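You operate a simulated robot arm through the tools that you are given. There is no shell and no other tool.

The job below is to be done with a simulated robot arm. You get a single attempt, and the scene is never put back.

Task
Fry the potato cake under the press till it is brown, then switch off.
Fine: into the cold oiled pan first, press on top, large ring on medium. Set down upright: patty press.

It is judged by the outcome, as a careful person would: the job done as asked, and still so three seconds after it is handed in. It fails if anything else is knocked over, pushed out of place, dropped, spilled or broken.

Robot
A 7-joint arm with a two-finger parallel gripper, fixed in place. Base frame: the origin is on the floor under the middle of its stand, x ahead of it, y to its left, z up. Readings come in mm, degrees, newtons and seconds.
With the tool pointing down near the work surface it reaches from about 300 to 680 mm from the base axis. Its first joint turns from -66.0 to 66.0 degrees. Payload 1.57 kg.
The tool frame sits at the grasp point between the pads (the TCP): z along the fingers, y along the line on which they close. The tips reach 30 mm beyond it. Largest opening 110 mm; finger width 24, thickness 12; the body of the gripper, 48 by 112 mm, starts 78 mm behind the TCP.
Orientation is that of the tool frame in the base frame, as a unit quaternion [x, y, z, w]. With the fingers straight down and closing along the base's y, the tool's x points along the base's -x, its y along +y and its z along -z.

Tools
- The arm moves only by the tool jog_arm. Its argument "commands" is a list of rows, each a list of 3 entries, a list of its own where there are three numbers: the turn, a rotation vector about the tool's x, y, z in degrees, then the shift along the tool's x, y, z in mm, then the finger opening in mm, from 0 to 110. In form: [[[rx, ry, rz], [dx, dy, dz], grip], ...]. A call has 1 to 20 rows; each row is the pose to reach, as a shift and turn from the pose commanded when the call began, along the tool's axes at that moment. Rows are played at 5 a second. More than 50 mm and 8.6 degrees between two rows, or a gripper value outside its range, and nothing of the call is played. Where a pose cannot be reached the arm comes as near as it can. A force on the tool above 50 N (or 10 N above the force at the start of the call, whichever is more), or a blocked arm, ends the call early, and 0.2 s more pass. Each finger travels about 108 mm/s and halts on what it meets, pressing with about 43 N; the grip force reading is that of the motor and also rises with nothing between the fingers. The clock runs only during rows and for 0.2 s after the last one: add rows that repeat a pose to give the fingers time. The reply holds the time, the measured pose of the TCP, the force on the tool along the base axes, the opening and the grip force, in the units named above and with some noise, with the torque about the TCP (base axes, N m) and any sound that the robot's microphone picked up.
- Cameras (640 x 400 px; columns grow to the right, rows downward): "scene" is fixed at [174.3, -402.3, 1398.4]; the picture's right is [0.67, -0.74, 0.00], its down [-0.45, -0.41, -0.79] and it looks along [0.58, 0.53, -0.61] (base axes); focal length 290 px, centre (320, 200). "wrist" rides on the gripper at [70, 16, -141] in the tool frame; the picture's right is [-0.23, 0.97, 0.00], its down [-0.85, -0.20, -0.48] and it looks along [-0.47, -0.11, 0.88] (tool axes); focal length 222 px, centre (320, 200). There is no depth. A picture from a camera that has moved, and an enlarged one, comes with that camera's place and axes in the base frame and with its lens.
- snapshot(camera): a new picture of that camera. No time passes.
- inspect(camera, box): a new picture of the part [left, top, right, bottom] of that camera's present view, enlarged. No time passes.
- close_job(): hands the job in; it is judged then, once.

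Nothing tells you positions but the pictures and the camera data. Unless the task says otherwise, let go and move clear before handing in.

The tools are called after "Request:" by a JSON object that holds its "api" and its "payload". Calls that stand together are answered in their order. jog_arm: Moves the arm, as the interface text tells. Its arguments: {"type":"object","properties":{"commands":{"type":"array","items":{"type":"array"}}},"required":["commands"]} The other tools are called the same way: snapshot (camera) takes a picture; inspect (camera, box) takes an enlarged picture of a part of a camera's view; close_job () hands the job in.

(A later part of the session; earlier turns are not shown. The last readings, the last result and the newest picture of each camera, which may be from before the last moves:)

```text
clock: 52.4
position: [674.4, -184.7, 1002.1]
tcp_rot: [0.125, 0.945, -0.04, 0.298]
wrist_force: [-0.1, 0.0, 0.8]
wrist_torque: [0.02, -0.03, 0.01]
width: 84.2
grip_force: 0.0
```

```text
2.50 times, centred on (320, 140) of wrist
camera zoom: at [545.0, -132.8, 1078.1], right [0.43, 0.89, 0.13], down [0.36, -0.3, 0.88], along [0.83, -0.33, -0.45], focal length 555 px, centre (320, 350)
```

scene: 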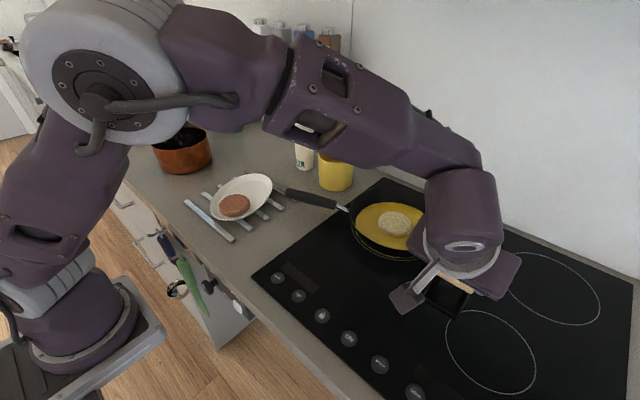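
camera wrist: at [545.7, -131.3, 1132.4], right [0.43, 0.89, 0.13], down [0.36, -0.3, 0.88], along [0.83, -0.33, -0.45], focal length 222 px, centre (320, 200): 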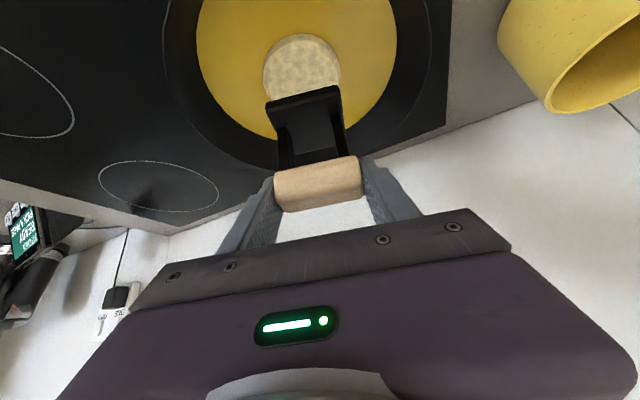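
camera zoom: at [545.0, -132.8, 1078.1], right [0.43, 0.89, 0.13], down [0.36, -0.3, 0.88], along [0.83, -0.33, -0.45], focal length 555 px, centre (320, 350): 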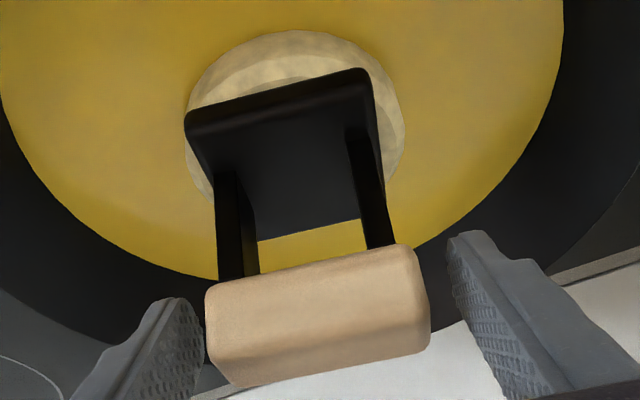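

The press stands upright on the cake. I'll open wider and withdraw inward and up.

Request:
{"api": "jog_arm", "payload": {"commands": [[[0, 0, 0], [0, 0, 0], 94], [[0, 0, 0], [0, 0, 0], 98], [[0, 0, 0], [0, 0, -10], 98], [[0, 0, 0], [0, 0, -25], 98], [[0, 0, 0], [0, 0, -45], 98], [[0, 0, 0], [0, 0, -70], 98]]}}

Request:
{"api": "snapshot", "payload": {"camera": "scene"}}

Request:
{"api": "inspect", "payload": {"camera": "scene", "box": [330, 160, 470, 260]}}

```text
clock: 53.8
position: [635.3, -174.6, 1062.0]
tcp_rot: [0.124, 0.946, -0.039, 0.298]
wrist_force: [-0.2, -0.6, 0.5]
wrist_torque: [0.04, 0.01, -0.06]
width: 97.8
grip_force: 0.0
```

```text
taken
```

scene: 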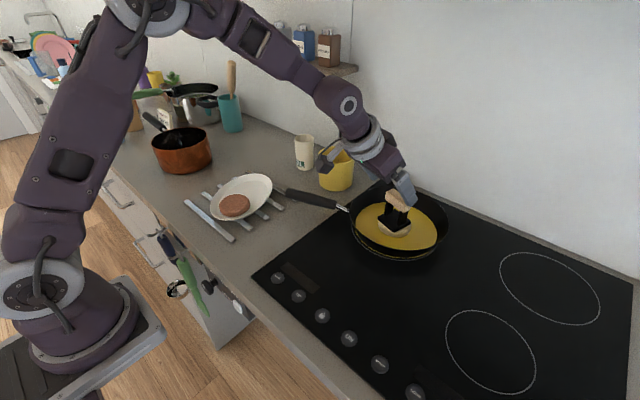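

```text
4.00 times, centred on (400, 210) of scene
camera zoom: at [174.3, -402.3, 1398.4], right [0.67, -0.74, 0.0], down [-0.45, -0.41, -0.79], along [0.58, 0.53, -0.61], focal length 1159 px, centre (0, 160)
```

zoom: 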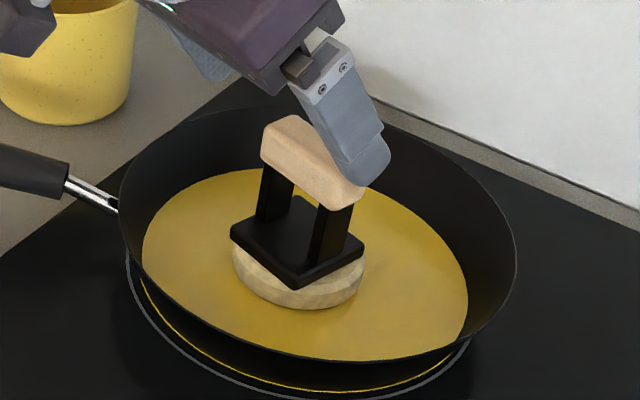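

The press sits squarely on the cake in the pan on the large ring. Next I'll back away, straighten the tool and close the fingers to work the hob buttons.

Request:
{"api": "jog_arm", "payload": {"commands": [[[0, 0, 0], [29.8, -12, -26.3], 98], [[0, 0, 0], [59.6, -24, -52.7], 98], [[0, 0, 0], [89.3, -36, -79], 98], [[0, 0, 0], [119.1, -47.9, -105.3], 98], [[0, 7, 0], [119.1, -47.9, -105.3], 80], [[0, 14, 0], [119.1, -47.9, -105.3], 60], [[0, 21, 0], [119.1, -47.9, -105.3], 40], [[0, 28, 0], [119.1, -47.9, -105.3], 20], [[0, 35, 0], [119.1, -47.9, -105.3], 0], [[0, 35, 0], [119.1, -47.9, -105.3], 0], [[0, 35, 0], [119.1, -47.9, -105.3], 0]]}}

Request:
{"api": "snapshot", "payload": {"camera": "wrist"}}

Request:
{"api": "snapshot", "payload": {"camera": "scene"}}

```text
clock: 56.2
position: [470.0, -179.9, 1078.8]
tcp_rot: [0.131, 0.991, 0.0, 0.0]
wrist_force: [0.1, -0.3, -0.3]
wrist_torque: [0.05, 0.02, 0.01]
width: 0.0
grip_force: 21.0
```

```text
taken
camera wrist: at [407.4, -145.6, 1219.9], right [0.47, 0.88, 0.0], down [0.77, -0.41, 0.48], along [0.42, -0.23, -0.88], focal length 222 px, centre (320, 200)
```

wrist: 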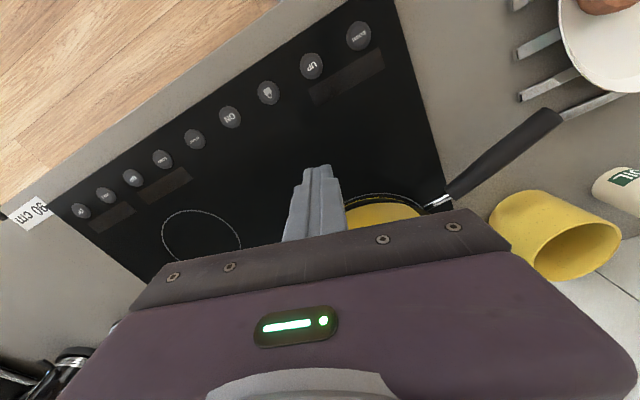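

```text
taken
```

scene: 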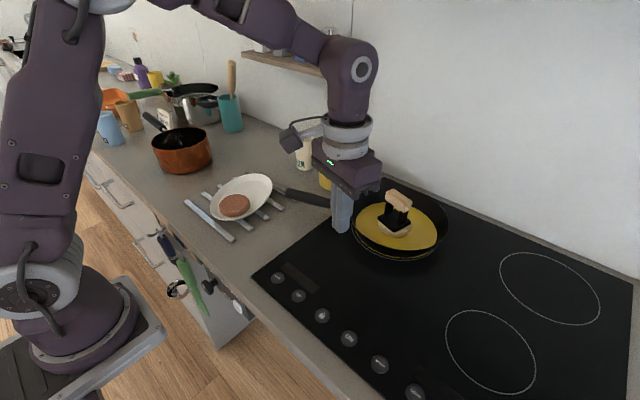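

Request:
{"api": "inspect", "payload": {"camera": "wrist", "box": [50, 10, 410, 240]}}

Request:
{"api": "inspect", "payload": {"camera": "wrist", "box": [180, 10, 400, 150]}}

```text
1.74 times, centred on (230, 125) of wrist
camera zoom: at [407.4, -145.6, 1219.9], right [0.47, 0.88, 0.0], down [0.77, -0.41, 0.48], along [0.42, -0.23, -0.88], focal length 386 px, centre (476, 330)
```

zoom: 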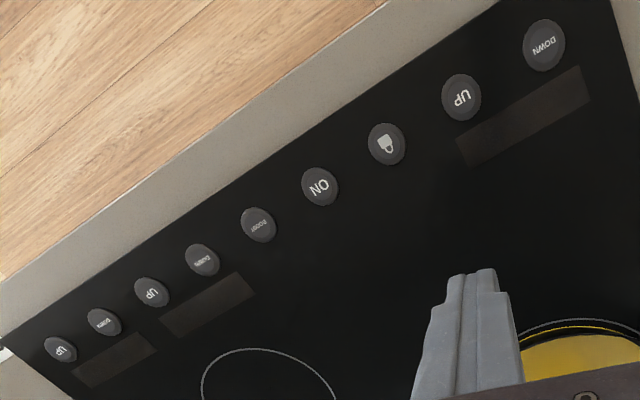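

```text
2.86 times, centred on (290, 80) of wrist
camera zoom: at [407.4, -145.6, 1219.9], right [0.47, 0.88, 0.0], down [0.77, -0.41, 0.48], along [0.42, -0.23, -0.88], focal length 635 px, centre (406, 543)
```

zoom: 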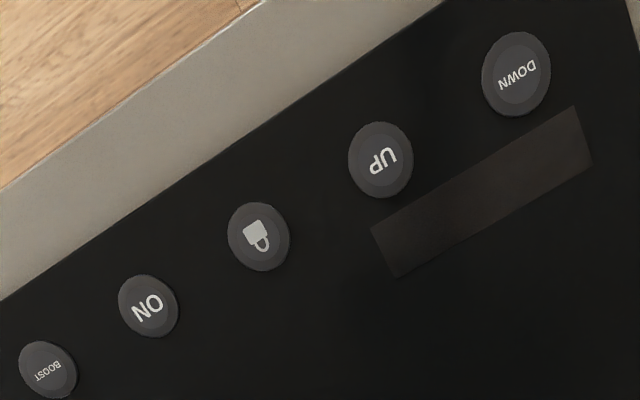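

The panel reads DOWN, UP, lock, ON, BOOST, then two more DOWN/UP pairs. The left pair belongs to the large ring with the pan. I'll position above ON.

Request:
{"api": "jog_arm", "payload": {"commands": [[[0, 0, -3], [10.2, -22, 25.8], 0], [[0, 0, -6], [20.3, -44, 51.5], 0], [[0, 0, -9], [30.5, -66, 77.3], 0], [[0, 0, -12], [40.6, -88, 103], 0], [[0, 0, -15], [50.8, -110, 128.8], 0], [[0, 0, -15], [50.8, -110, 128.8], 0]]}}

Request:
{"api": "snapshot", "payload": {"camera": "wrist"}}

Request:
{"api": "inspect", "payload": {"camera": "scene", "box": [240, 240, 440, 400]}}

```text
clock: 57.6
position: [393.8, -272.4, 949.1]
tcp_rot: [-0.001, 1.0, 0.0, 0.0]
wrist_force: [0.1, -0.5, -0.2]
wrist_torque: [0.02, 0.0, -0.02]
width: 0.2
grip_force: 21.3
```

```text
taken
camera wrist: at [324.6, -255.8, 1091.8], right [0.23, 0.97, 0.0], down [0.86, -0.2, 0.48], along [0.47, -0.11, -0.88], focal length 222 px, centre (320, 200)
```

wrist: 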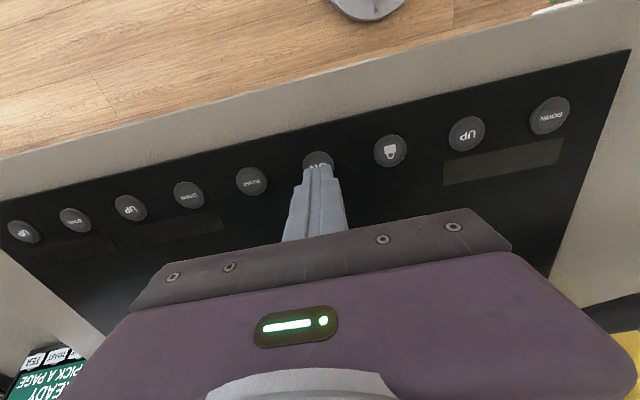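

```text
2.50 times, centred on (340, 320) of scene
camera zoom: at [174.3, -402.4, 1398.4], right [0.67, -0.74, 0.0], down [-0.45, -0.41, -0.79], along [0.58, 0.53, -0.61], focal length 724 px, centre (270, -100)
```

zoom: 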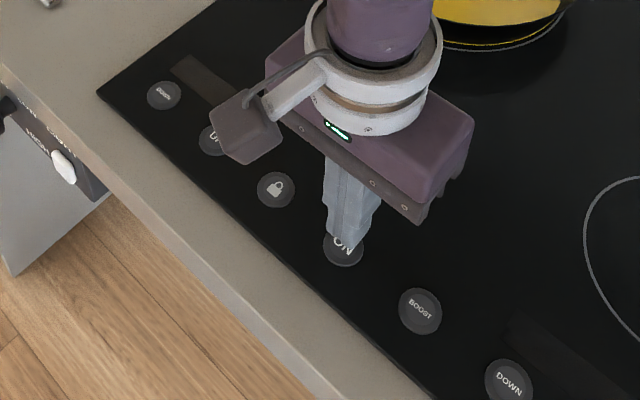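

Request:
{"api": "jog_arm", "payload": {"commands": [[[0, 0, 0], [0, 0, 8], 0], [[0, 0, 0], [0, 0, 13], 0], [[0, 0, 0], [0, 0, 15.5], 0], [[0, 0, 0], [0, 0, 17.5], 0]]}}

Request:
{"api": "inspect", "payload": {"camera": "scene", "box": [240, 240, 440, 400]}}

```text
clock: 58.5
position: [393.6, -273.2, 935.8]
tcp_rot: [0.0, 1.0, -0.001, 0.001]
wrist_force: [-2.9, 5.4, 14.9]
wrist_torque: [0.2, 0.21, -0.01]
width: 0.1
grip_force: 21.2
stopped in row 4: the force on the tool passed its limit at 57 N (the readings are from after the stop); the commanded pose is now the measured one
```

```text
2.50 times, centred on (340, 320) of scene
camera zoom: at [174.0, -402.1, 1398.5], right [0.67, -0.74, 0.0], down [-0.45, -0.41, -0.79], along [0.58, 0.53, -0.61], focal length 724 px, centre (270, -100)
```

zoom: 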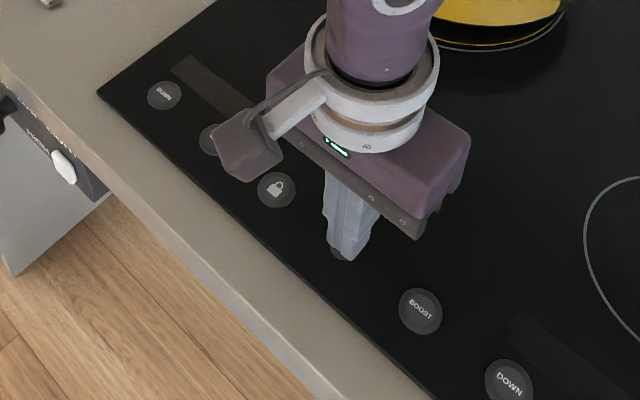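

Request:
{"api": "jog_arm", "payload": {"commands": [[[0, 0, 0], [0, 0, -6], 0], [[0, 0, 0], [0, 0, -20], 0], [[0, 0, 0], [0, 0, -45], 0]]}}

Request:
{"api": "snapshot", "payload": {"camera": "wrist"}}

Request:
{"api": "inspect", "payload": {"camera": "scene", "box": [240, 240, 440, 400]}}

```text
clock: 59.3
position: [394.5, -274.0, 981.5]
tcp_rot: [-0.001, 1.0, -0.001, 0.001]
wrist_force: [-0.1, -0.1, 0.7]
wrist_torque: [0.0, 0.0, 0.0]
width: 0.1
grip_force: 21.6
```

```text
taken
camera wrist: at [324.9, -256.2, 1122.4], right [0.23, 0.97, 0.0], down [0.85, -0.2, 0.48], along [0.47, -0.11, -0.88], focal length 222 px, centre (320, 200)
```

wrist: 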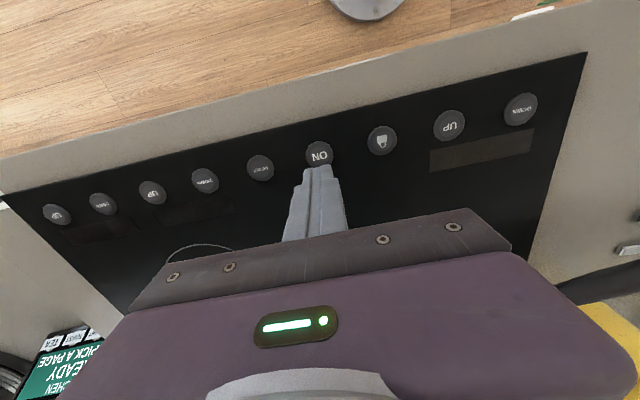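

```text
2.50 times, centred on (340, 320) of scene
camera zoom: at [174.3, -402.3, 1398.4], right [0.67, -0.74, 0.0], down [-0.45, -0.41, -0.79], along [0.58, 0.53, -0.61], focal length 724 px, centre (270, -100)
```

zoom: 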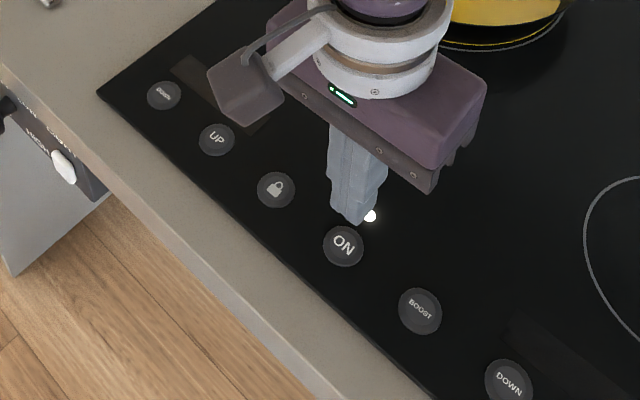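

A white light has come on beside ON. I'll check the displays.

Request:
{"api": "inspect", "payload": {"camera": "wrist", "box": [400, 80, 560, 190]}}

Request:
{"api": "inspect", "payload": {"camera": "wrist", "box": [30, 140, 280, 260]}}

Request:
{"api": "inspect", "payload": {"camera": "scene", "box": [265, 250, 345, 320]}}

```text
3.64 times, centred on (480, 135) of wrist
camera zoom: at [324.9, -256.2, 1122.4], right [0.23, 0.97, 0.0], down [0.85, -0.2, 0.48], along [0.47, -0.11, -0.88], focal length 808 px, centre (-262, 436)
```

zoom: 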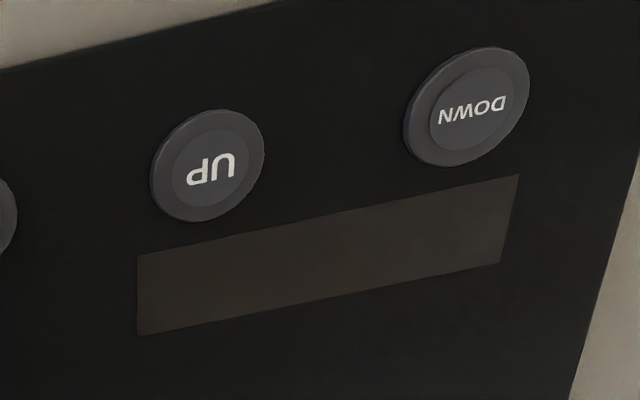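

```text
2.56 times, centred on (155, 200) of wrist
camera zoom: at [324.9, -256.2, 1122.4], right [0.23, 0.97, 0.0], down [0.85, -0.2, 0.48], along [0.47, -0.11, -0.88], focal length 569 px, centre (742, 200)
```

zoom: 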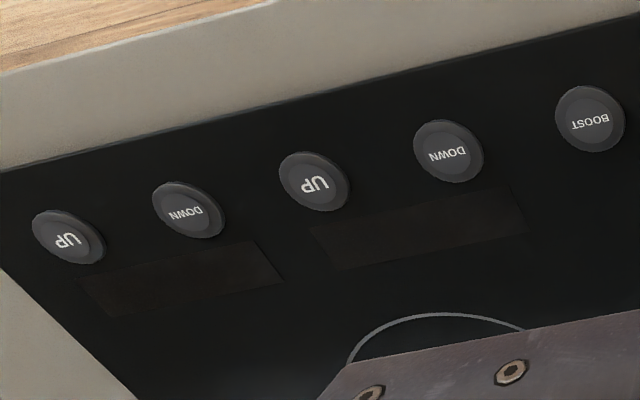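

```text
5.71 times, centred on (305, 285) of scene
camera zoom: at [174.3, -402.3, 1398.4], right [0.67, -0.74, 0.0], down [-0.45, -0.41, -0.79], along [0.58, 0.53, -0.61], focal length 1655 px, centre (406, -286)
```

zoom: 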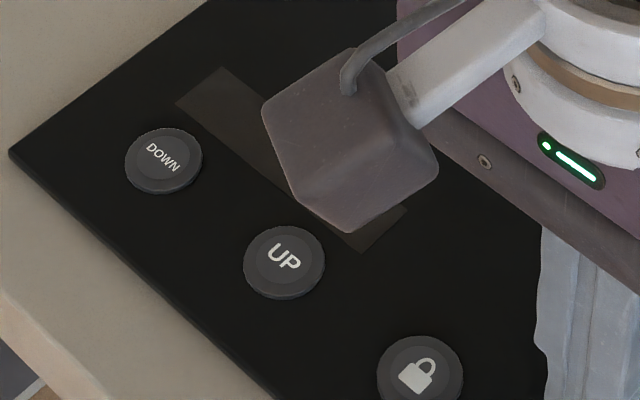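

The hob is powered and the displays are blank. I'll move above the left UP button for the large ring and lower gently.

Request:
{"api": "jog_arm", "payload": {"commands": [[[0, 0, 0], [0.9, 31, 0], 0], [[0, 0, 0], [1.7, 62, 0], 0], [[0, 0, 0], [2.6, 93, 0], 0], [[0, 0, 0], [3.4, 124.5, 0], 0], [[0, 0, 0], [3.4, 124.5, 20], 0], [[0, 0, 0], [3.4, 124.5, 38], 0], [[0, 0, 0], [3.4, 124.5, 43], 0]]}}

Request:
{"api": "inspect", "payload": {"camera": "scene", "box": [240, 220, 400, 340]}}

```text
clock: 60.9
position: [391.1, -147.9, 937.0]
tcp_rot: [0.0, 1.0, -0.001, 0.001]
wrist_force: [0.1, 0.2, 0.6]
wrist_torque: [0.02, 0.0, -0.03]
width: 0.0
grip_force: 21.6
```

```text
3.33 times, centred on (320, 280) of scene
camera zoom: at [174.3, -402.3, 1398.4], right [0.67, -0.74, 0.0], down [-0.45, -0.41, -0.79], along [0.58, 0.53, -0.61], focal length 966 px, centre (320, -67)
```

zoom: 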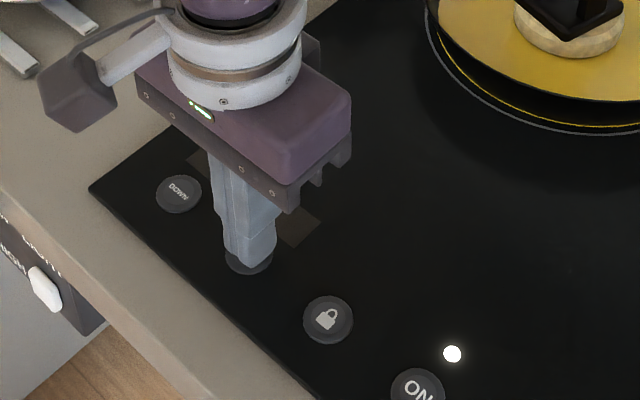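

Request:
{"api": "jog_arm", "payload": {"commands": [[[0, 0, 0], [0, 0, 2], 0], [[0, 0, 0], [0, 0, 3.2], 0], [[0, 0, 0], [0, 0, -3], 0], [[0, 0, 0], [0, 0, -6], 0]]}}

Request:
{"api": "inspect", "payload": {"camera": "scene", "box": [240, 220, 400, 340]}}

Request:
{"api": "snapshot", "payload": {"camera": "wrist"}}

```text
clock: 61.5
position: [391.5, -148.9, 935.5]
tcp_rot: [0.0, 1.0, -0.001, 0.0]
wrist_force: [-3.0, 3.7, 17.3]
wrist_torque: [0.16, 0.27, -0.03]
width: 0.1
grip_force: 21.4
stopped in row 2: the force on the tool passed its limit at 58 N (the readings are from after the stop); the commanded pose is now the measured one
```

```text
3.33 times, centred on (320, 280) of scene
camera zoom: at [174.0, -402.2, 1398.5], right [0.67, -0.74, 0.0], down [-0.45, -0.41, -0.79], along [0.58, 0.53, -0.61], focal length 966 px, centre (320, -67)
```

zoom: 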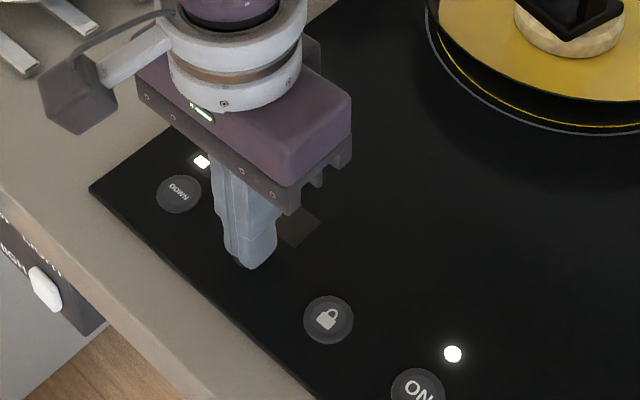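

```text
taken
camera wrist: at [321.8, -131.6, 1077.3], right [0.23, 0.97, 0.0], down [0.85, -0.2, 0.48], along [0.47, -0.11, -0.88], focal length 222 px, centre (320, 200)
```

wrist: 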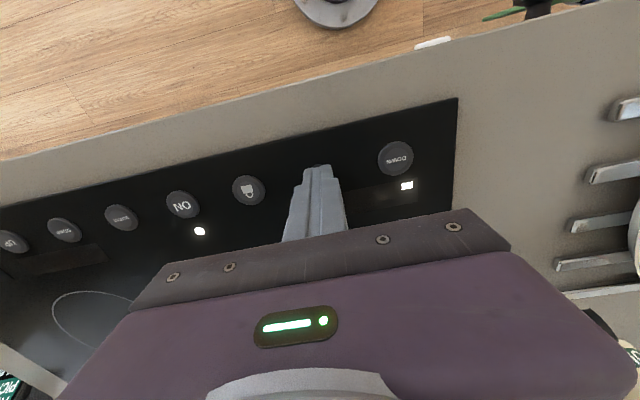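

One bar is lit on the large ring's display. I'll lift off and look at the scale.

Request:
{"api": "jog_arm", "payload": {"commands": [[[0, 0, 0], [0, 0, -5], 0], [[0, 0, 0], [0, 0, -30], 0], [[0, 0, 0], [0, -40, -50], 0]]}}

Request:
{"api": "inspect", "payload": {"camera": "wrist", "box": [300, 80, 480, 220]}}

Request:
{"api": "inspect", "payload": {"camera": "scene", "box": [255, 240, 345, 320]}}

```text
clock: 62.3
position: [393.8, -187.9, 988.6]
tcp_rot: [0.0, 1.0, -0.002, 0.001]
wrist_force: [-1.2, -0.4, 0.3]
wrist_torque: [0.01, -0.02, 0.0]
width: 0.1
grip_force: 21.4
```

```text
2.86 times, centred on (390, 150) of wrist
camera zoom: at [323.1, -170.8, 1128.9], right [0.23, 0.97, 0.0], down [0.85, -0.2, 0.48], along [0.47, -0.11, -0.88], focal length 635 px, centre (120, 343)
```

zoom: 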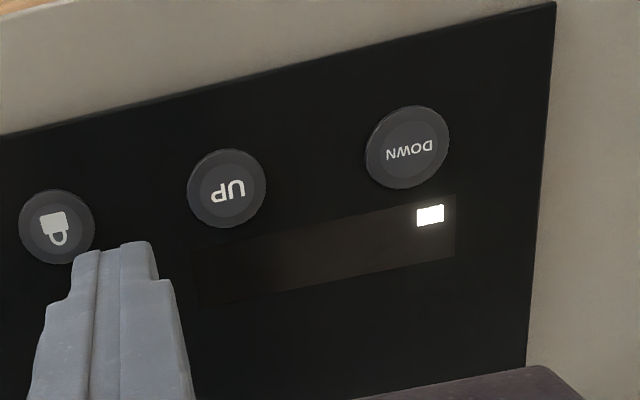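

```text
5.00 times, centred on (300, 280) of scene
camera zoom: at [174.3, -402.3, 1398.4], right [0.67, -0.74, 0.0], down [-0.45, -0.41, -0.79], along [0.58, 0.53, -0.61], focal length 1448 px, centre (420, -200)
```

zoom: 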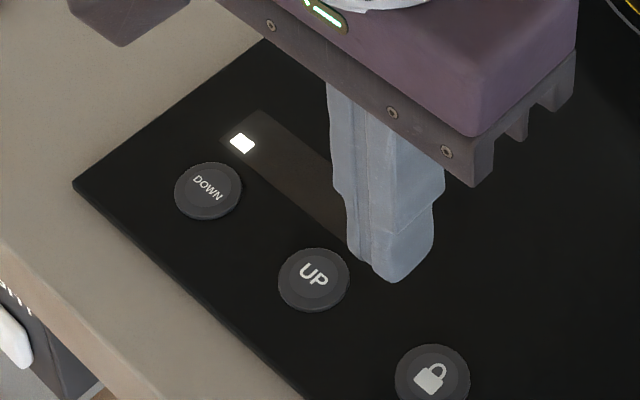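

Request:
{"api": "jog_arm", "payload": {"commands": [[[0, 0, 0], [1.8, 39.8, 5], 0], [[0, 0, 0], [1.8, 39.8, 30], 0], [[0, 0, 0], [1.8, 39.8, 48], 0], [[0, 0, 0], [1.8, 39.8, 52], 0], [[0, 0, 0], [1.8, 39.8, 53.2], 0], [[0, 0, 0], [1.8, 39.8, 46], 0], [[0, 0, 0], [1.8, 39.8, 30], 0], [[0, 0, 0], [1.8, 0, 0], 0]]}}

Request:
{"api": "inspect", "payload": {"camera": "wrist", "box": [300, 80, 480, 220]}}

Request:
{"api": "inspect", "payload": {"camera": "scene", "box": [255, 240, 345, 320]}}

```text
clock: 63.4
position: [389.6, -148.7, 936.0]
tcp_rot: [-0.001, 1.0, -0.001, 0.002]
wrist_force: [-4.2, 2.5, 15.9]
wrist_torque: [0.1, 0.29, -0.02]
width: 0.0
grip_force: 21.3
stopped in row 5: the force on the tool passed its limit at 64 N (the readings are from after the stop); the commanded pose is now the measured one
```

```text
2.86 times, centred on (390, 150) of wrist
camera zoom: at [320.3, -131.4, 1077.2], right [0.23, 0.97, 0.0], down [0.85, -0.2, 0.48], along [0.47, -0.11, -0.88], focal length 635 px, centre (120, 343)
```

zoom: 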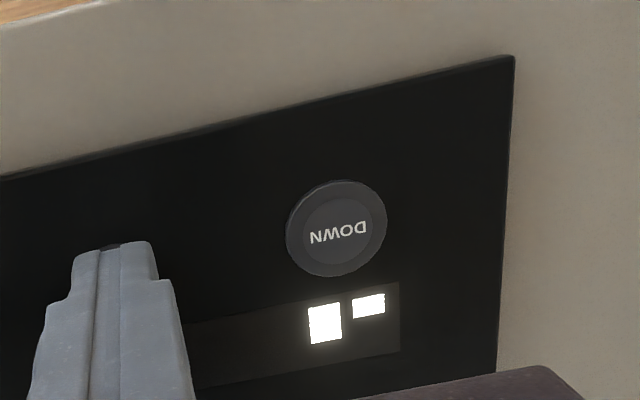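

```text
5.00 times, centred on (300, 280) of scene
camera zoom: at [174.0, -402.2, 1398.5], right [0.67, -0.74, 0.0], down [-0.45, -0.41, -0.79], along [0.58, 0.53, -0.61], focal length 1448 px, centre (420, -200)
```

zoom: 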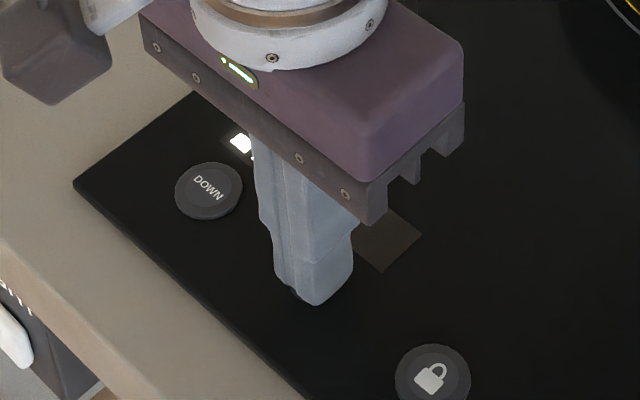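

Two bars are lit, the second taller than the first. I'll lift off and zoom in to see how many levels the scale has.

Request:
{"api": "jog_arm", "payload": {"commands": [[[0, 0, 0], [0, 0, -5], 0], [[0, 0, 0], [0, 0, -30], 0], [[0, 0, 0], [0, -40, -50], 0]]}}

Request:
{"api": "inspect", "payload": {"camera": "wrist", "box": [340, 110, 460, 190]}}

Request:
{"api": "inspect", "payload": {"camera": "scene", "box": [275, 255, 325, 295]}}

Request:
{"api": "inspect", "payload": {"camera": "scene", "box": [350, 170, 450, 260]}}

```text
clock: 64.2
position: [391.2, -189.9, 985.0]
tcp_rot: [0.0, 1.0, -0.003, 0.003]
wrist_force: [-0.8, 0.5, 0.0]
wrist_torque: [0.01, 0.0, 0.0]
width: 0.0
grip_force: 20.9
```

```text
5.00 times, centred on (400, 150) of wrist
camera zoom: at [321.4, -172.5, 1126.1], right [0.23, 0.97, 0.0], down [0.85, -0.2, 0.48], along [0.47, -0.11, -0.87], focal length 1111 px, centre (-80, 450)
```

zoom: 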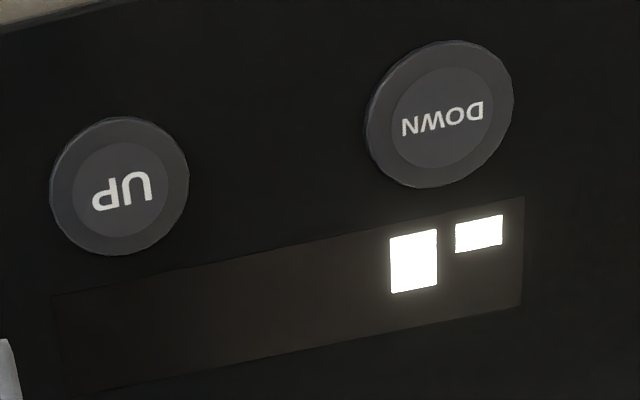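

```text
10.00 times, centred on (300, 275) of scene
camera zoom: at [174.3, -402.3, 1398.4], right [0.67, -0.74, 0.0], down [-0.45, -0.41, -0.79], along [0.58, 0.53, -0.61], focal length 2896 px, centre (520, -550)
```

zoom: 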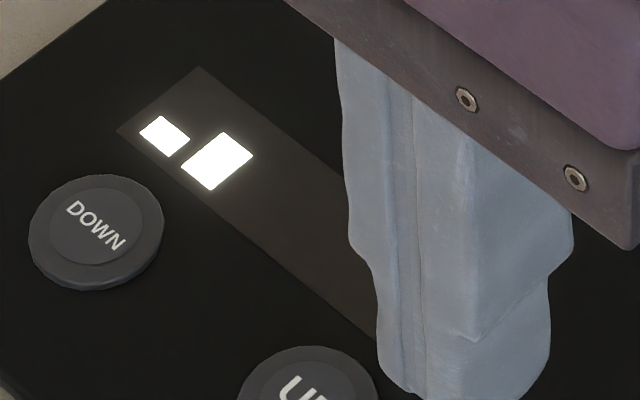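

```text
4.44 times, centred on (400, 215) of scene
camera zoom: at [174.3, -402.3, 1398.4], right [0.67, -0.74, 0.0], down [-0.45, -0.41, -0.79], along [0.58, 0.53, -0.61], focal length 1287 px, centre (-36, 133)
```

zoom: 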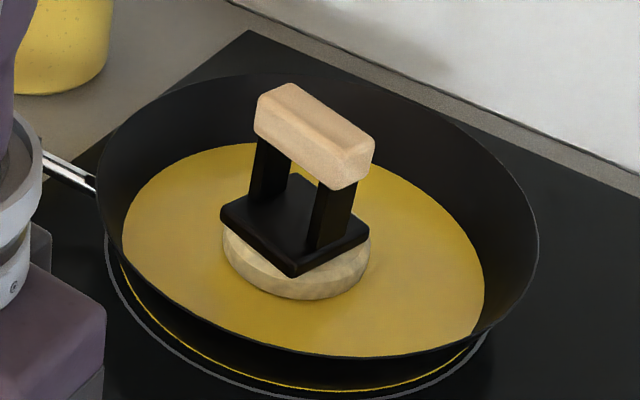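

The bars step up in height (about a third, then 0.6 of the strip), but the strip is long, so I need to know the scale. I'll press UP once more to see what the next step looks like, and come back down if it is too high.

Request:
{"api": "jog_arm", "payload": {"commands": [[[0, 0, 0], [0, 41.2, 5], 0], [[0, 0, 0], [0, 41.2, 30], 0], [[0, 0, 0], [0, 41.2, 45], 0], [[0, 0, 0], [0, 41.2, 48.5], 0], [[0, 0, 0], [0, 41.2, 49.3], 0], [[0, 0, 0], [0, 41.2, 40], 0], [[0, 0, 0], [0, 20, 10], 0], [[0, 0, 0], [0, 0, 0], 0]]}}

Request:
{"api": "inspect", "payload": {"camera": "wrist", "box": [340, 110, 460, 190]}}

Request:
{"api": "inspect", "payload": {"camera": "scene", "box": [275, 255, 325, 295]}}

```text
clock: 66.0
position: [390.5, -189.5, 985.7]
tcp_rot: [0.0, 1.0, -0.003, 0.003]
wrist_force: [0.2, 0.4, -1.0]
wrist_torque: [0.02, 0.02, 0.01]
width: 0.0
grip_force: 21.4
```

```text
5.00 times, centred on (400, 150) of wrist
camera zoom: at [321.1, -171.6, 1127.1], right [0.23, 0.97, 0.0], down [0.85, -0.2, 0.48], along [0.47, -0.11, -0.87], focal length 1111 px, centre (-80, 450)
```

zoom: 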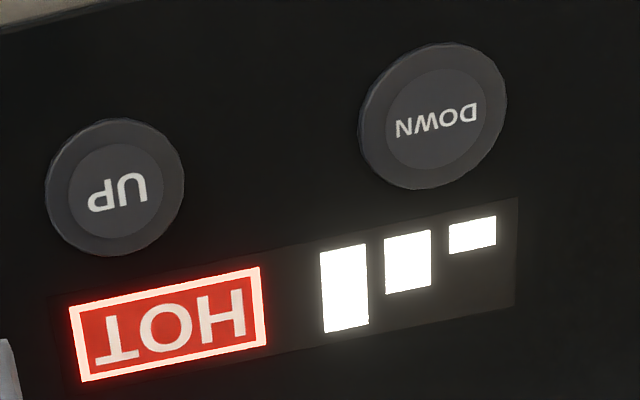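

```text
10.00 times, centred on (300, 275) of scene
camera zoom: at [174.3, -402.3, 1398.4], right [0.67, -0.74, 0.0], down [-0.45, -0.41, -0.79], along [0.58, 0.53, -0.61], focal length 2896 px, centre (520, -550)
```

zoom: 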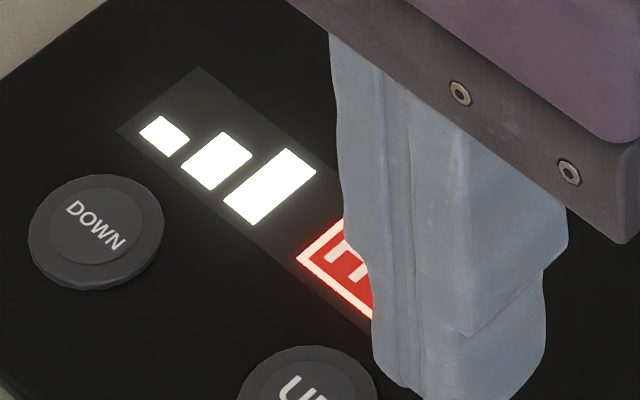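

The scale has three levels, so medium is two bars; the "HOT" light is now on too. I'll press DOWN once to return to medium.

Request:
{"api": "jog_arm", "payload": {"commands": [[[0, 0, 0], [0, 40, 5], 0], [[0, 0, 0], [0, 80, 15], 0], [[0, 0, 0], [0, 102.8, 35], 0], [[0, 0, 0], [0, 102.8, 45.5], 0], [[0, 0, 0], [0, 102.8, 48.5], 0], [[0, 0, 0], [0, 102.8, 49.4], 0], [[0, 0, 0], [0, 102.8, 40], 0], [[0, 0, 0], [0, 80, 10], 0], [[0, 0, 0], [0, 40, 0], 0], [[0, 0, 0], [0, 0, 0], 0]]}}

Request:
{"api": "inspect", "payload": {"camera": "wrist", "box": [340, 110, 460, 190]}}

Request:
{"api": "inspect", "payload": {"camera": "scene", "box": [265, 245, 365, 335]}}

Request:
{"api": "inspect", "payload": {"camera": "scene", "box": [370, 190, 430, 245]}}

```text
clock: 68.2
position: [389.3, -190.7, 985.3]
tcp_rot: [0.0, 1.0, -0.002, 0.004]
wrist_force: [-0.2, -0.9, -0.5]
wrist_torque: [0.02, -0.02, 0.0]
width: 0.2
grip_force: 21.1
```

```text
5.00 times, centred on (400, 150) of wrist
camera zoom: at [319.0, -173.6, 1126.1], right [0.23, 0.97, 0.0], down [0.85, -0.2, 0.48], along [0.47, -0.11, -0.87], focal length 1111 px, centre (-80, 450)
```

zoom: 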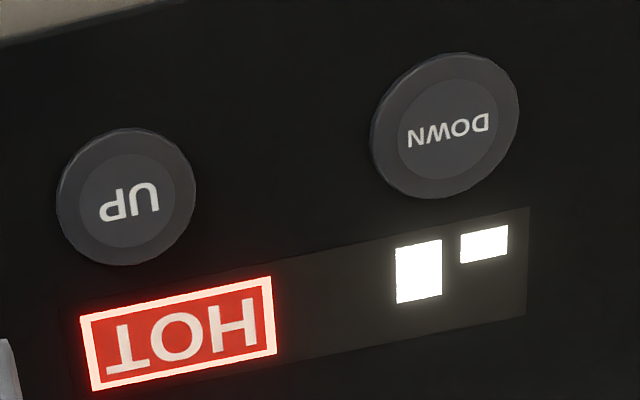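

```text
4.44 times, centred on (315, 290) of scene
camera zoom: at [174.3, -402.3, 1398.4], right [0.67, -0.74, 0.0], down [-0.45, -0.41, -0.79], along [0.58, 0.53, -0.61], focal length 1287 px, centre (342, -200)
```

zoom: 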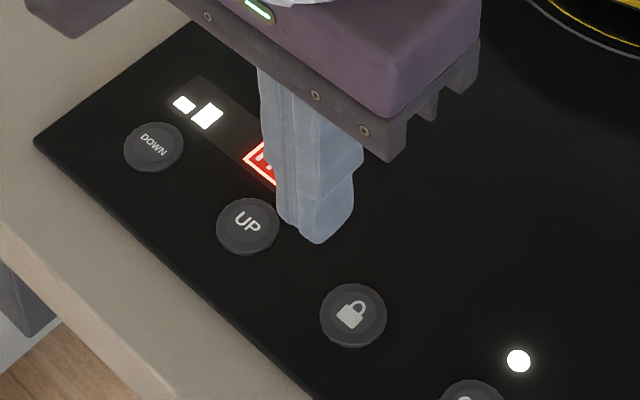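

```text
7.27 times, centred on (400, 218) of scene
camera zoom: at [174.3, -402.3, 1398.4], right [0.67, -0.74, 0.0], down [-0.45, -0.41, -0.79], along [0.58, 0.53, -0.61], focal length 2106 px, centre (-262, 73)
```

zoom: 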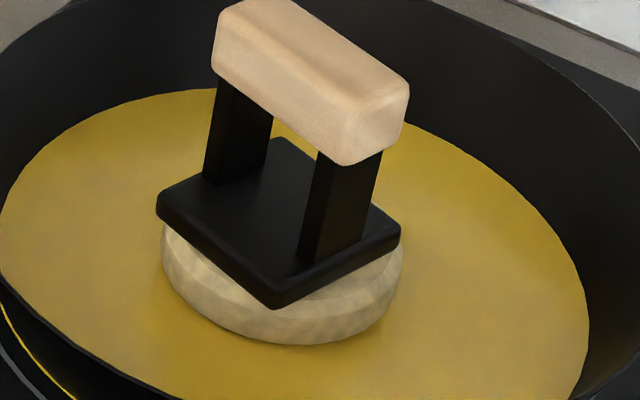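

The large ring is on medium with two of three bars. Now I'll wait where the cake stays visible and watch it brown.

Request:
{"api": "jog_arm", "payload": {"commands": [[[0, 0, 0], [0, 0, 0], 0], [[0, 0, 0], [0, 0, 0], 0], [[0, 0, 0], [0, 0, 0], 0], [[0, 0, 0], [0, 0, 0], 0], [[0, 0, 0], [0, 0, 0], 0], [[0, 0, 0], [0, 0, 0], 0], [[0, 0, 0], [0, 0, 0], 0], [[0, 0, 0], [0, 0, 0], 0], [[0, 0, 0], [0, 0, 0], 0], [[0, 0, 0], [0, 0, 0], 0], [[0, 0, 0], [0, 0, 0], 0], [[0, 0, 0], [0, 0, 0], 0], [[0, 0, 0], [0, 0, 0], 0], [[0, 0, 0], [0, 0, 0], 0], [[0, 0, 0], [0, 0, 0], 0], [[0, 0, 0], [0, 0, 0], 0], [[0, 0, 0], [0, 0, 0], 0], [[0, 0, 0], [0, 0, 0], 0], [[0, 0, 0], [0, 0, 0], 0], [[0, 0, 0], [0, 0, 0], 0]]}}

Request:
{"api": "inspect", "payload": {"camera": "scene", "box": [370, 190, 430, 245]}}

```text
clock: 72.4
position: [389.9, -190.6, 985.0]
tcp_rot: [0.0, 1.0, -0.002, 0.003]
wrist_force: [0.4, 0.3, 0.0]
wrist_torque: [-0.02, -0.04, -0.01]
width: 0.0
grip_force: 20.7
```

```text
7.27 times, centred on (400, 218) of scene
camera zoom: at [174.3, -402.3, 1398.4], right [0.67, -0.74, 0.0], down [-0.45, -0.41, -0.79], along [0.58, 0.53, -0.61], focal length 2106 px, centre (-262, 73)
```

zoom: 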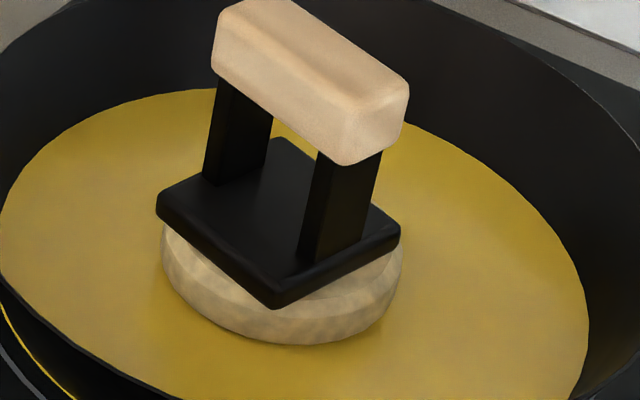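

No colour change so far. I'll keep waiting.

Request:
{"api": "jog_arm", "payload": {"commands": [[[0, 0, 0], [0, 0, 0], 0], [[0, 0, 0], [0, 0, 0], 0], [[0, 0, 0], [0, 0, 0], 0], [[0, 0, 0], [0, 0, 0], 0], [[0, 0, 0], [0, 0, 0], 0], [[0, 0, 0], [0, 0, 0], 0], [[0, 0, 0], [0, 0, 0], 0], [[0, 0, 0], [0, 0, 0], 0], [[0, 0, 0], [0, 0, 0], 0], [[0, 0, 0], [0, 0, 0], 0], [[0, 0, 0], [0, 0, 0], 0], [[0, 0, 0], [0, 0, 0], 0], [[0, 0, 0], [0, 0, 0], 0], [[0, 0, 0], [0, 0, 0], 0], [[0, 0, 0], [0, 0, 0], 0], [[0, 0, 0], [0, 0, 0], 0], [[0, 0, 0], [0, 0, 0], 0], [[0, 0, 0], [0, 0, 0], 0], [[0, 0, 0], [0, 0, 0], 0], [[0, 0, 0], [0, 0, 0], 0]]}}

Request:
{"api": "inspect", "payload": {"camera": "scene", "box": [370, 190, 430, 245]}}

```text
clock: 76.6
position: [389.3, -189.6, 985.7]
tcp_rot: [0.0, 1.0, -0.001, 0.004]
wrist_force: [0.6, 0.2, 0.2]
wrist_torque: [-0.03, 0.02, 0.0]
width: 0.0
grip_force: 21.9
```

```text
7.27 times, centred on (400, 218) of scene
camera zoom: at [174.3, -402.3, 1398.4], right [0.67, -0.74, 0.0], down [-0.45, -0.41, -0.79], along [0.58, 0.53, -0.61], focal length 2106 px, centre (-262, 73)
```

zoom: 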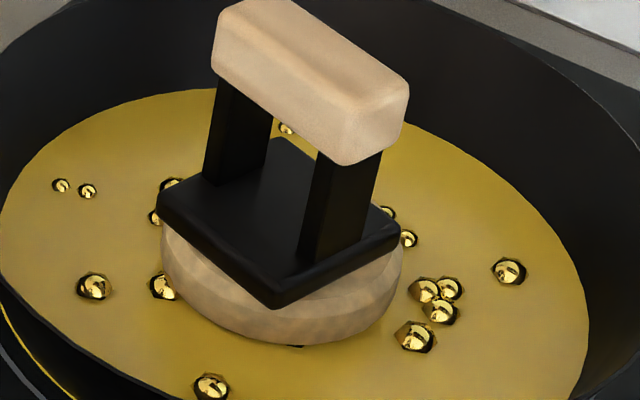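

The oil is bubbling and the cake is starting to turn tan. I'll keep going in shorter intervals.

Request:
{"api": "jog_arm", "payload": {"commands": [[[0, 0, 0], [0, 0, 0], 0], [[0, 0, 0], [0, 0, 0], 0], [[0, 0, 0], [0, 0, 0], 0], [[0, 0, 0], [0, 0, 0], 0], [[0, 0, 0], [0, 0, 0], 0], [[0, 0, 0], [0, 0, 0], 0], [[0, 0, 0], [0, 0, 0], 0], [[0, 0, 0], [0, 0, 0], 0], [[0, 0, 0], [0, 0, 0], 0], [[0, 0, 0], [0, 0, 0], 0], [[0, 0, 0], [0, 0, 0], 0], [[0, 0, 0], [0, 0, 0], 0], [[0, 0, 0], [0, 0, 0], 0], [[0, 0, 0], [0, 0, 0], 0]]}}

Request:
{"api": "inspect", "payload": {"camera": "scene", "box": [370, 190, 430, 245]}}

```text
clock: 79.6
position: [390.9, -189.5, 983.8]
tcp_rot: [0.0, 1.0, -0.002, 0.003]
wrist_force: [0.2, 0.3, -0.2]
wrist_torque: [0.01, 0.01, -0.04]
width: 0.0
grip_force: 21.1
```

```text
7.27 times, centred on (400, 218) of scene
camera zoom: at [174.3, -402.3, 1398.4], right [0.67, -0.74, 0.0], down [-0.45, -0.41, -0.79], along [0.58, 0.53, -0.61], focal length 2106 px, centre (-262, 73)
```

zoom: 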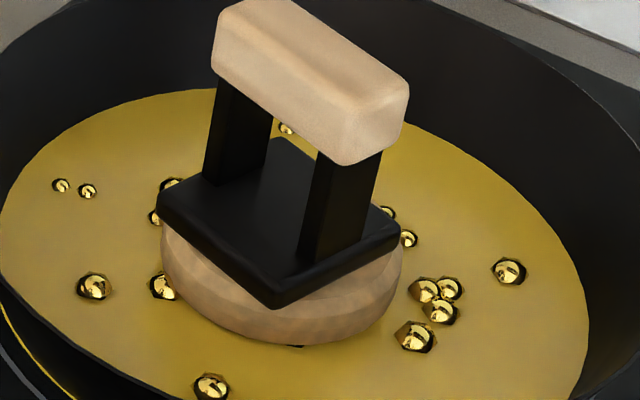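

It is browning steadily and is now a deeper tan. I'll keep going.

Request:
{"api": "jog_arm", "payload": {"commands": [[[0, 0, 0], [0, 0, 0], 0], [[0, 0, 0], [0, 0, 0], 0], [[0, 0, 0], [0, 0, 0], 0], [[0, 0, 0], [0, 0, 0], 0], [[0, 0, 0], [0, 0, 0], 0], [[0, 0, 0], [0, 0, 0], 0], [[0, 0, 0], [0, 0, 0], 0], [[0, 0, 0], [0, 0, 0], 0], [[0, 0, 0], [0, 0, 0], 0], [[0, 0, 0], [0, 0, 0], 0], [[0, 0, 0], [0, 0, 0], 0], [[0, 0, 0], [0, 0, 0], 0], [[0, 0, 0], [0, 0, 0], 0], [[0, 0, 0], [0, 0, 0], 0]]}}

Request:
{"api": "inspect", "payload": {"camera": "scene", "box": [370, 190, 430, 245]}}

```text
clock: 82.6
position: [388.8, -190.7, 985.5]
tcp_rot: [0.001, 1.0, -0.001, 0.003]
wrist_force: [0.6, -0.2, 1.0]
wrist_torque: [0.01, -0.01, 0.05]
width: 0.0
grip_force: 21.1
```

```text
7.27 times, centred on (400, 218) of scene
camera zoom: at [174.3, -402.3, 1398.4], right [0.67, -0.74, 0.0], down [-0.45, -0.41, -0.79], along [0.58, 0.53, -0.61], focal length 2106 px, centre (-262, 73)
```

zoom: 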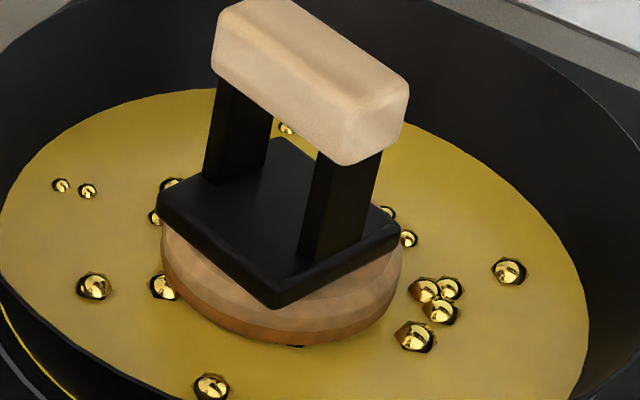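

Request:
{"api": "jog_arm", "payload": {"commands": [[[0, 0, 0], [0, 0, 0], 0], [[0, 0, 0], [0, 0, 0], 0], [[0, 0, 0], [0, 0, 0], 0], [[0, 0, 0], [0, 0, 0], 0], [[0, 0, 0], [0, 0, 0], 0], [[0, 0, 0], [0, 0, 0], 0], [[0, 0, 0], [0, 0, 0], 0], [[0, 0, 0], [0, 0, 0], 0], [[0, 0, 0], [0, 0, 0], 0], [[0, 0, 0], [0, 0, 0], 0], [[0, 0, 0], [0, 0, 0], 0], [[0, 0, 0], [0, 0, 0], 0]]}}

Request:
{"api": "inspect", "payload": {"camera": "scene", "box": [370, 190, 430, 245]}}

```text
clock: 85.2
position: [389.5, -190.5, 984.9]
tcp_rot: [0.0, 1.0, -0.002, 0.003]
wrist_force: [0.1, -0.5, 0.7]
wrist_torque: [0.01, 0.02, 0.02]
width: 0.0
grip_force: 21.6
```

```text
7.27 times, centred on (400, 218) of scene
camera zoom: at [174.3, -402.3, 1398.4], right [0.67, -0.74, 0.0], down [-0.45, -0.41, -0.79], along [0.58, 0.53, -0.61], focal length 2106 px, centre (-262, 73)
```

zoom: 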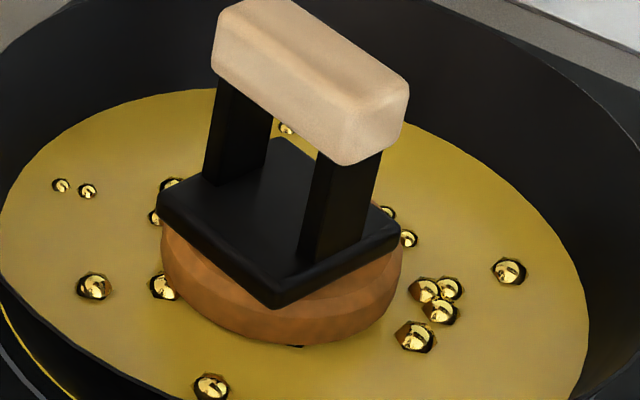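

The cake is now properly brown, so it is time to switch off. I'll move to ON and press it.

Request:
{"api": "jog_arm", "payload": {"commands": [[[0, 0, 0], [-0.6, -41, 10], 0], [[0, 0, 0], [-1.2, -82.5, 28], 0], [[0, 0, 0], [-1.2, -82.5, 46], 0], [[0, 0, 0], [-1.2, -82.5, 48.8], 0], [[0, 0, 0], [-1.2, -82.5, 49.8], 0], [[0, 0, 0], [-1.2, -82.5, 40], 0], [[0, 0, 0], [-1.2, -50, 10], 0], [[0, 0, 0], [0, -10, 0], 0]]}}

Request:
{"api": "inspect", "payload": {"camera": "scene", "box": [265, 245, 385, 345]}}

Request:
{"api": "inspect", "payload": {"camera": "scene", "box": [370, 190, 430, 245]}}

Request:
{"api": "snapshot", "payload": {"camera": "wrist"}}

```text
clock: 87.0
position: [391.2, -198.3, 986.0]
tcp_rot: [0.0, 1.0, -0.002, 0.003]
wrist_force: [-0.4, 0.5, -0.5]
wrist_torque: [-0.02, -0.01, 0.0]
width: 0.0
grip_force: 21.5
```

```text
4.00 times, centred on (325, 295) of scene
camera zoom: at [174.2, -402.4, 1398.4], right [0.67, -0.74, 0.0], down [-0.45, -0.41, -0.79], along [0.58, 0.53, -0.61], focal length 1159 px, centre (300, -180)
```

zoom: 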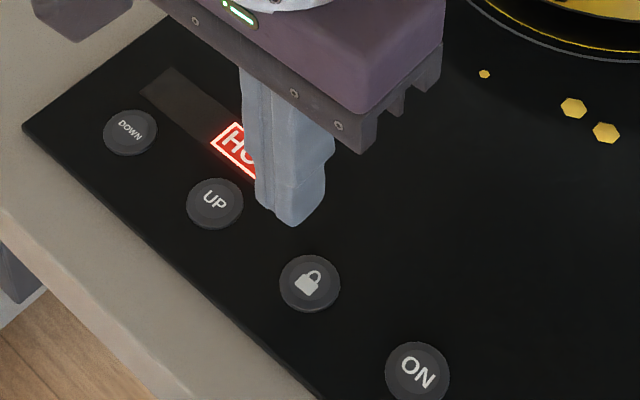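

```text
7.27 times, centred on (400, 218) of scene
camera zoom: at [174.2, -402.4, 1398.4], right [0.67, -0.74, 0.0], down [-0.45, -0.41, -0.79], along [0.58, 0.53, -0.61], focal length 2106 px, centre (-262, 73)
```

zoom: 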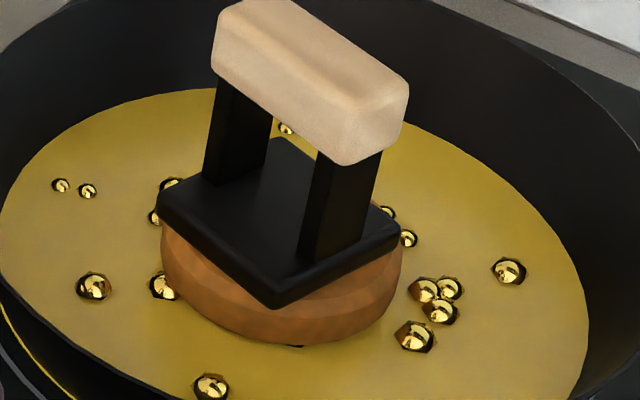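

```text
taken
camera wrist: at [320.7, -180.9, 1126.6], right [0.23, 0.97, 0.0], down [0.85, -0.2, 0.48], along [0.47, -0.11, -0.88], focal length 222 px, centre (320, 200)
```

wrist: 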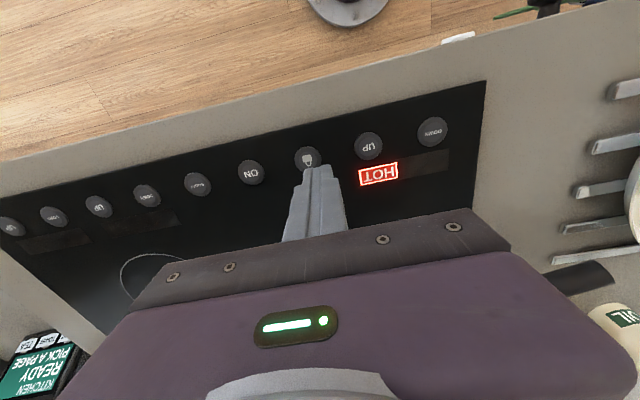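

The hob is off, with the power light and bars gone and only the residual HOT sign showing. I see small yellow spots near the pan, so I'll look closer.

Request:
{"api": "snapshot", "payload": {"camera": "scene"}}

Request:
{"api": "inspect", "payload": {"camera": "scene", "box": [330, 170, 480, 300]}}

```text
taken
```

scene: 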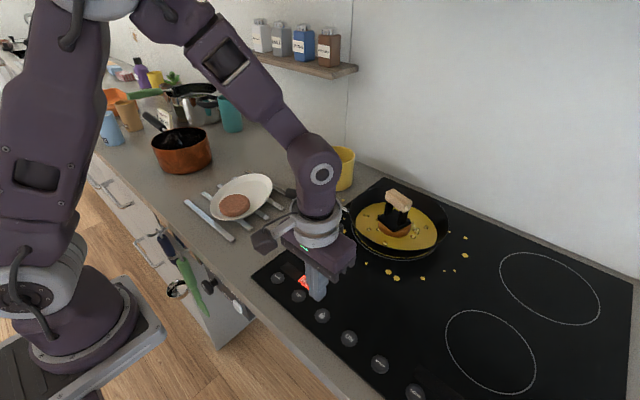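

```text
3.08 times, centred on (405, 235) of scene
camera zoom: at [174.2, -402.4, 1398.4], right [0.67, -0.74, 0.0], down [-0.45, -0.41, -0.79], along [0.58, 0.53, -0.61], focal length 891 px, centre (58, 92)
```

zoom: 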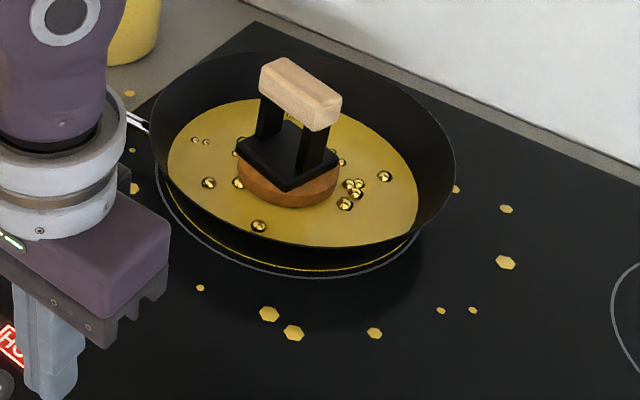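

The spots are fine oil spatter from the frying; nothing was tipped or moved. I'll move the arm clear and watch whether residual heat changes the cake.

Request:
{"api": "jog_arm", "payload": {"commands": [[[0, 0, 0], [14, 4.5, -36], 0], [[0, 0, 0], [28, 9, -72], 0], [[0, 0, 0], [42, 13.5, -108], 0], [[0, 0, 0], [56, 18, -144], 0], [[0, 0, 0], [70, 22.5, -180], 0], [[0, 0, 0], [84, 27, -216], 0], [[0, 0, 0], [98, 32, -250], 0], [[0, 0, 0], [98, 32, -250], 0]]}}

Request:
{"api": "inspect", "payload": {"camera": "scene", "box": [370, 190, 430, 245]}}

Request:
{"api": "inspect", "payload": {"camera": "scene", "box": [250, 170, 480, 350]}}

```text
clock: 88.8
position: [291.8, -166.0, 1235.7]
tcp_rot: [-0.001, 1.0, -0.002, 0.002]
wrist_force: [-0.5, 0.4, -0.9]
wrist_torque: [0.0, -0.01, 0.02]
width: 0.1
grip_force: 20.7
```

```text
7.27 times, centred on (400, 218) of scene
camera zoom: at [174.3, -402.3, 1398.4], right [0.67, -0.74, 0.0], down [-0.45, -0.41, -0.79], along [0.58, 0.53, -0.61], focal length 2106 px, centre (-262, 73)
```

zoom: 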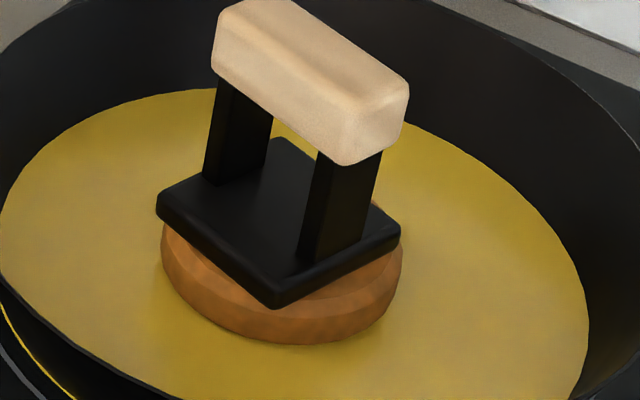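

```text
2.22 times, centred on (365, 260) of scene
camera zoom: at [174.3, -402.3, 1398.4], right [0.67, -0.74, 0.0], down [-0.45, -0.41, -0.79], along [0.58, 0.53, -0.61], focal length 644 px, centre (220, 67)
```

zoom: 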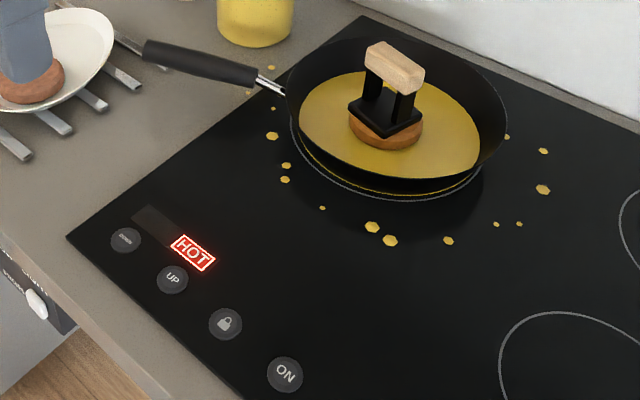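

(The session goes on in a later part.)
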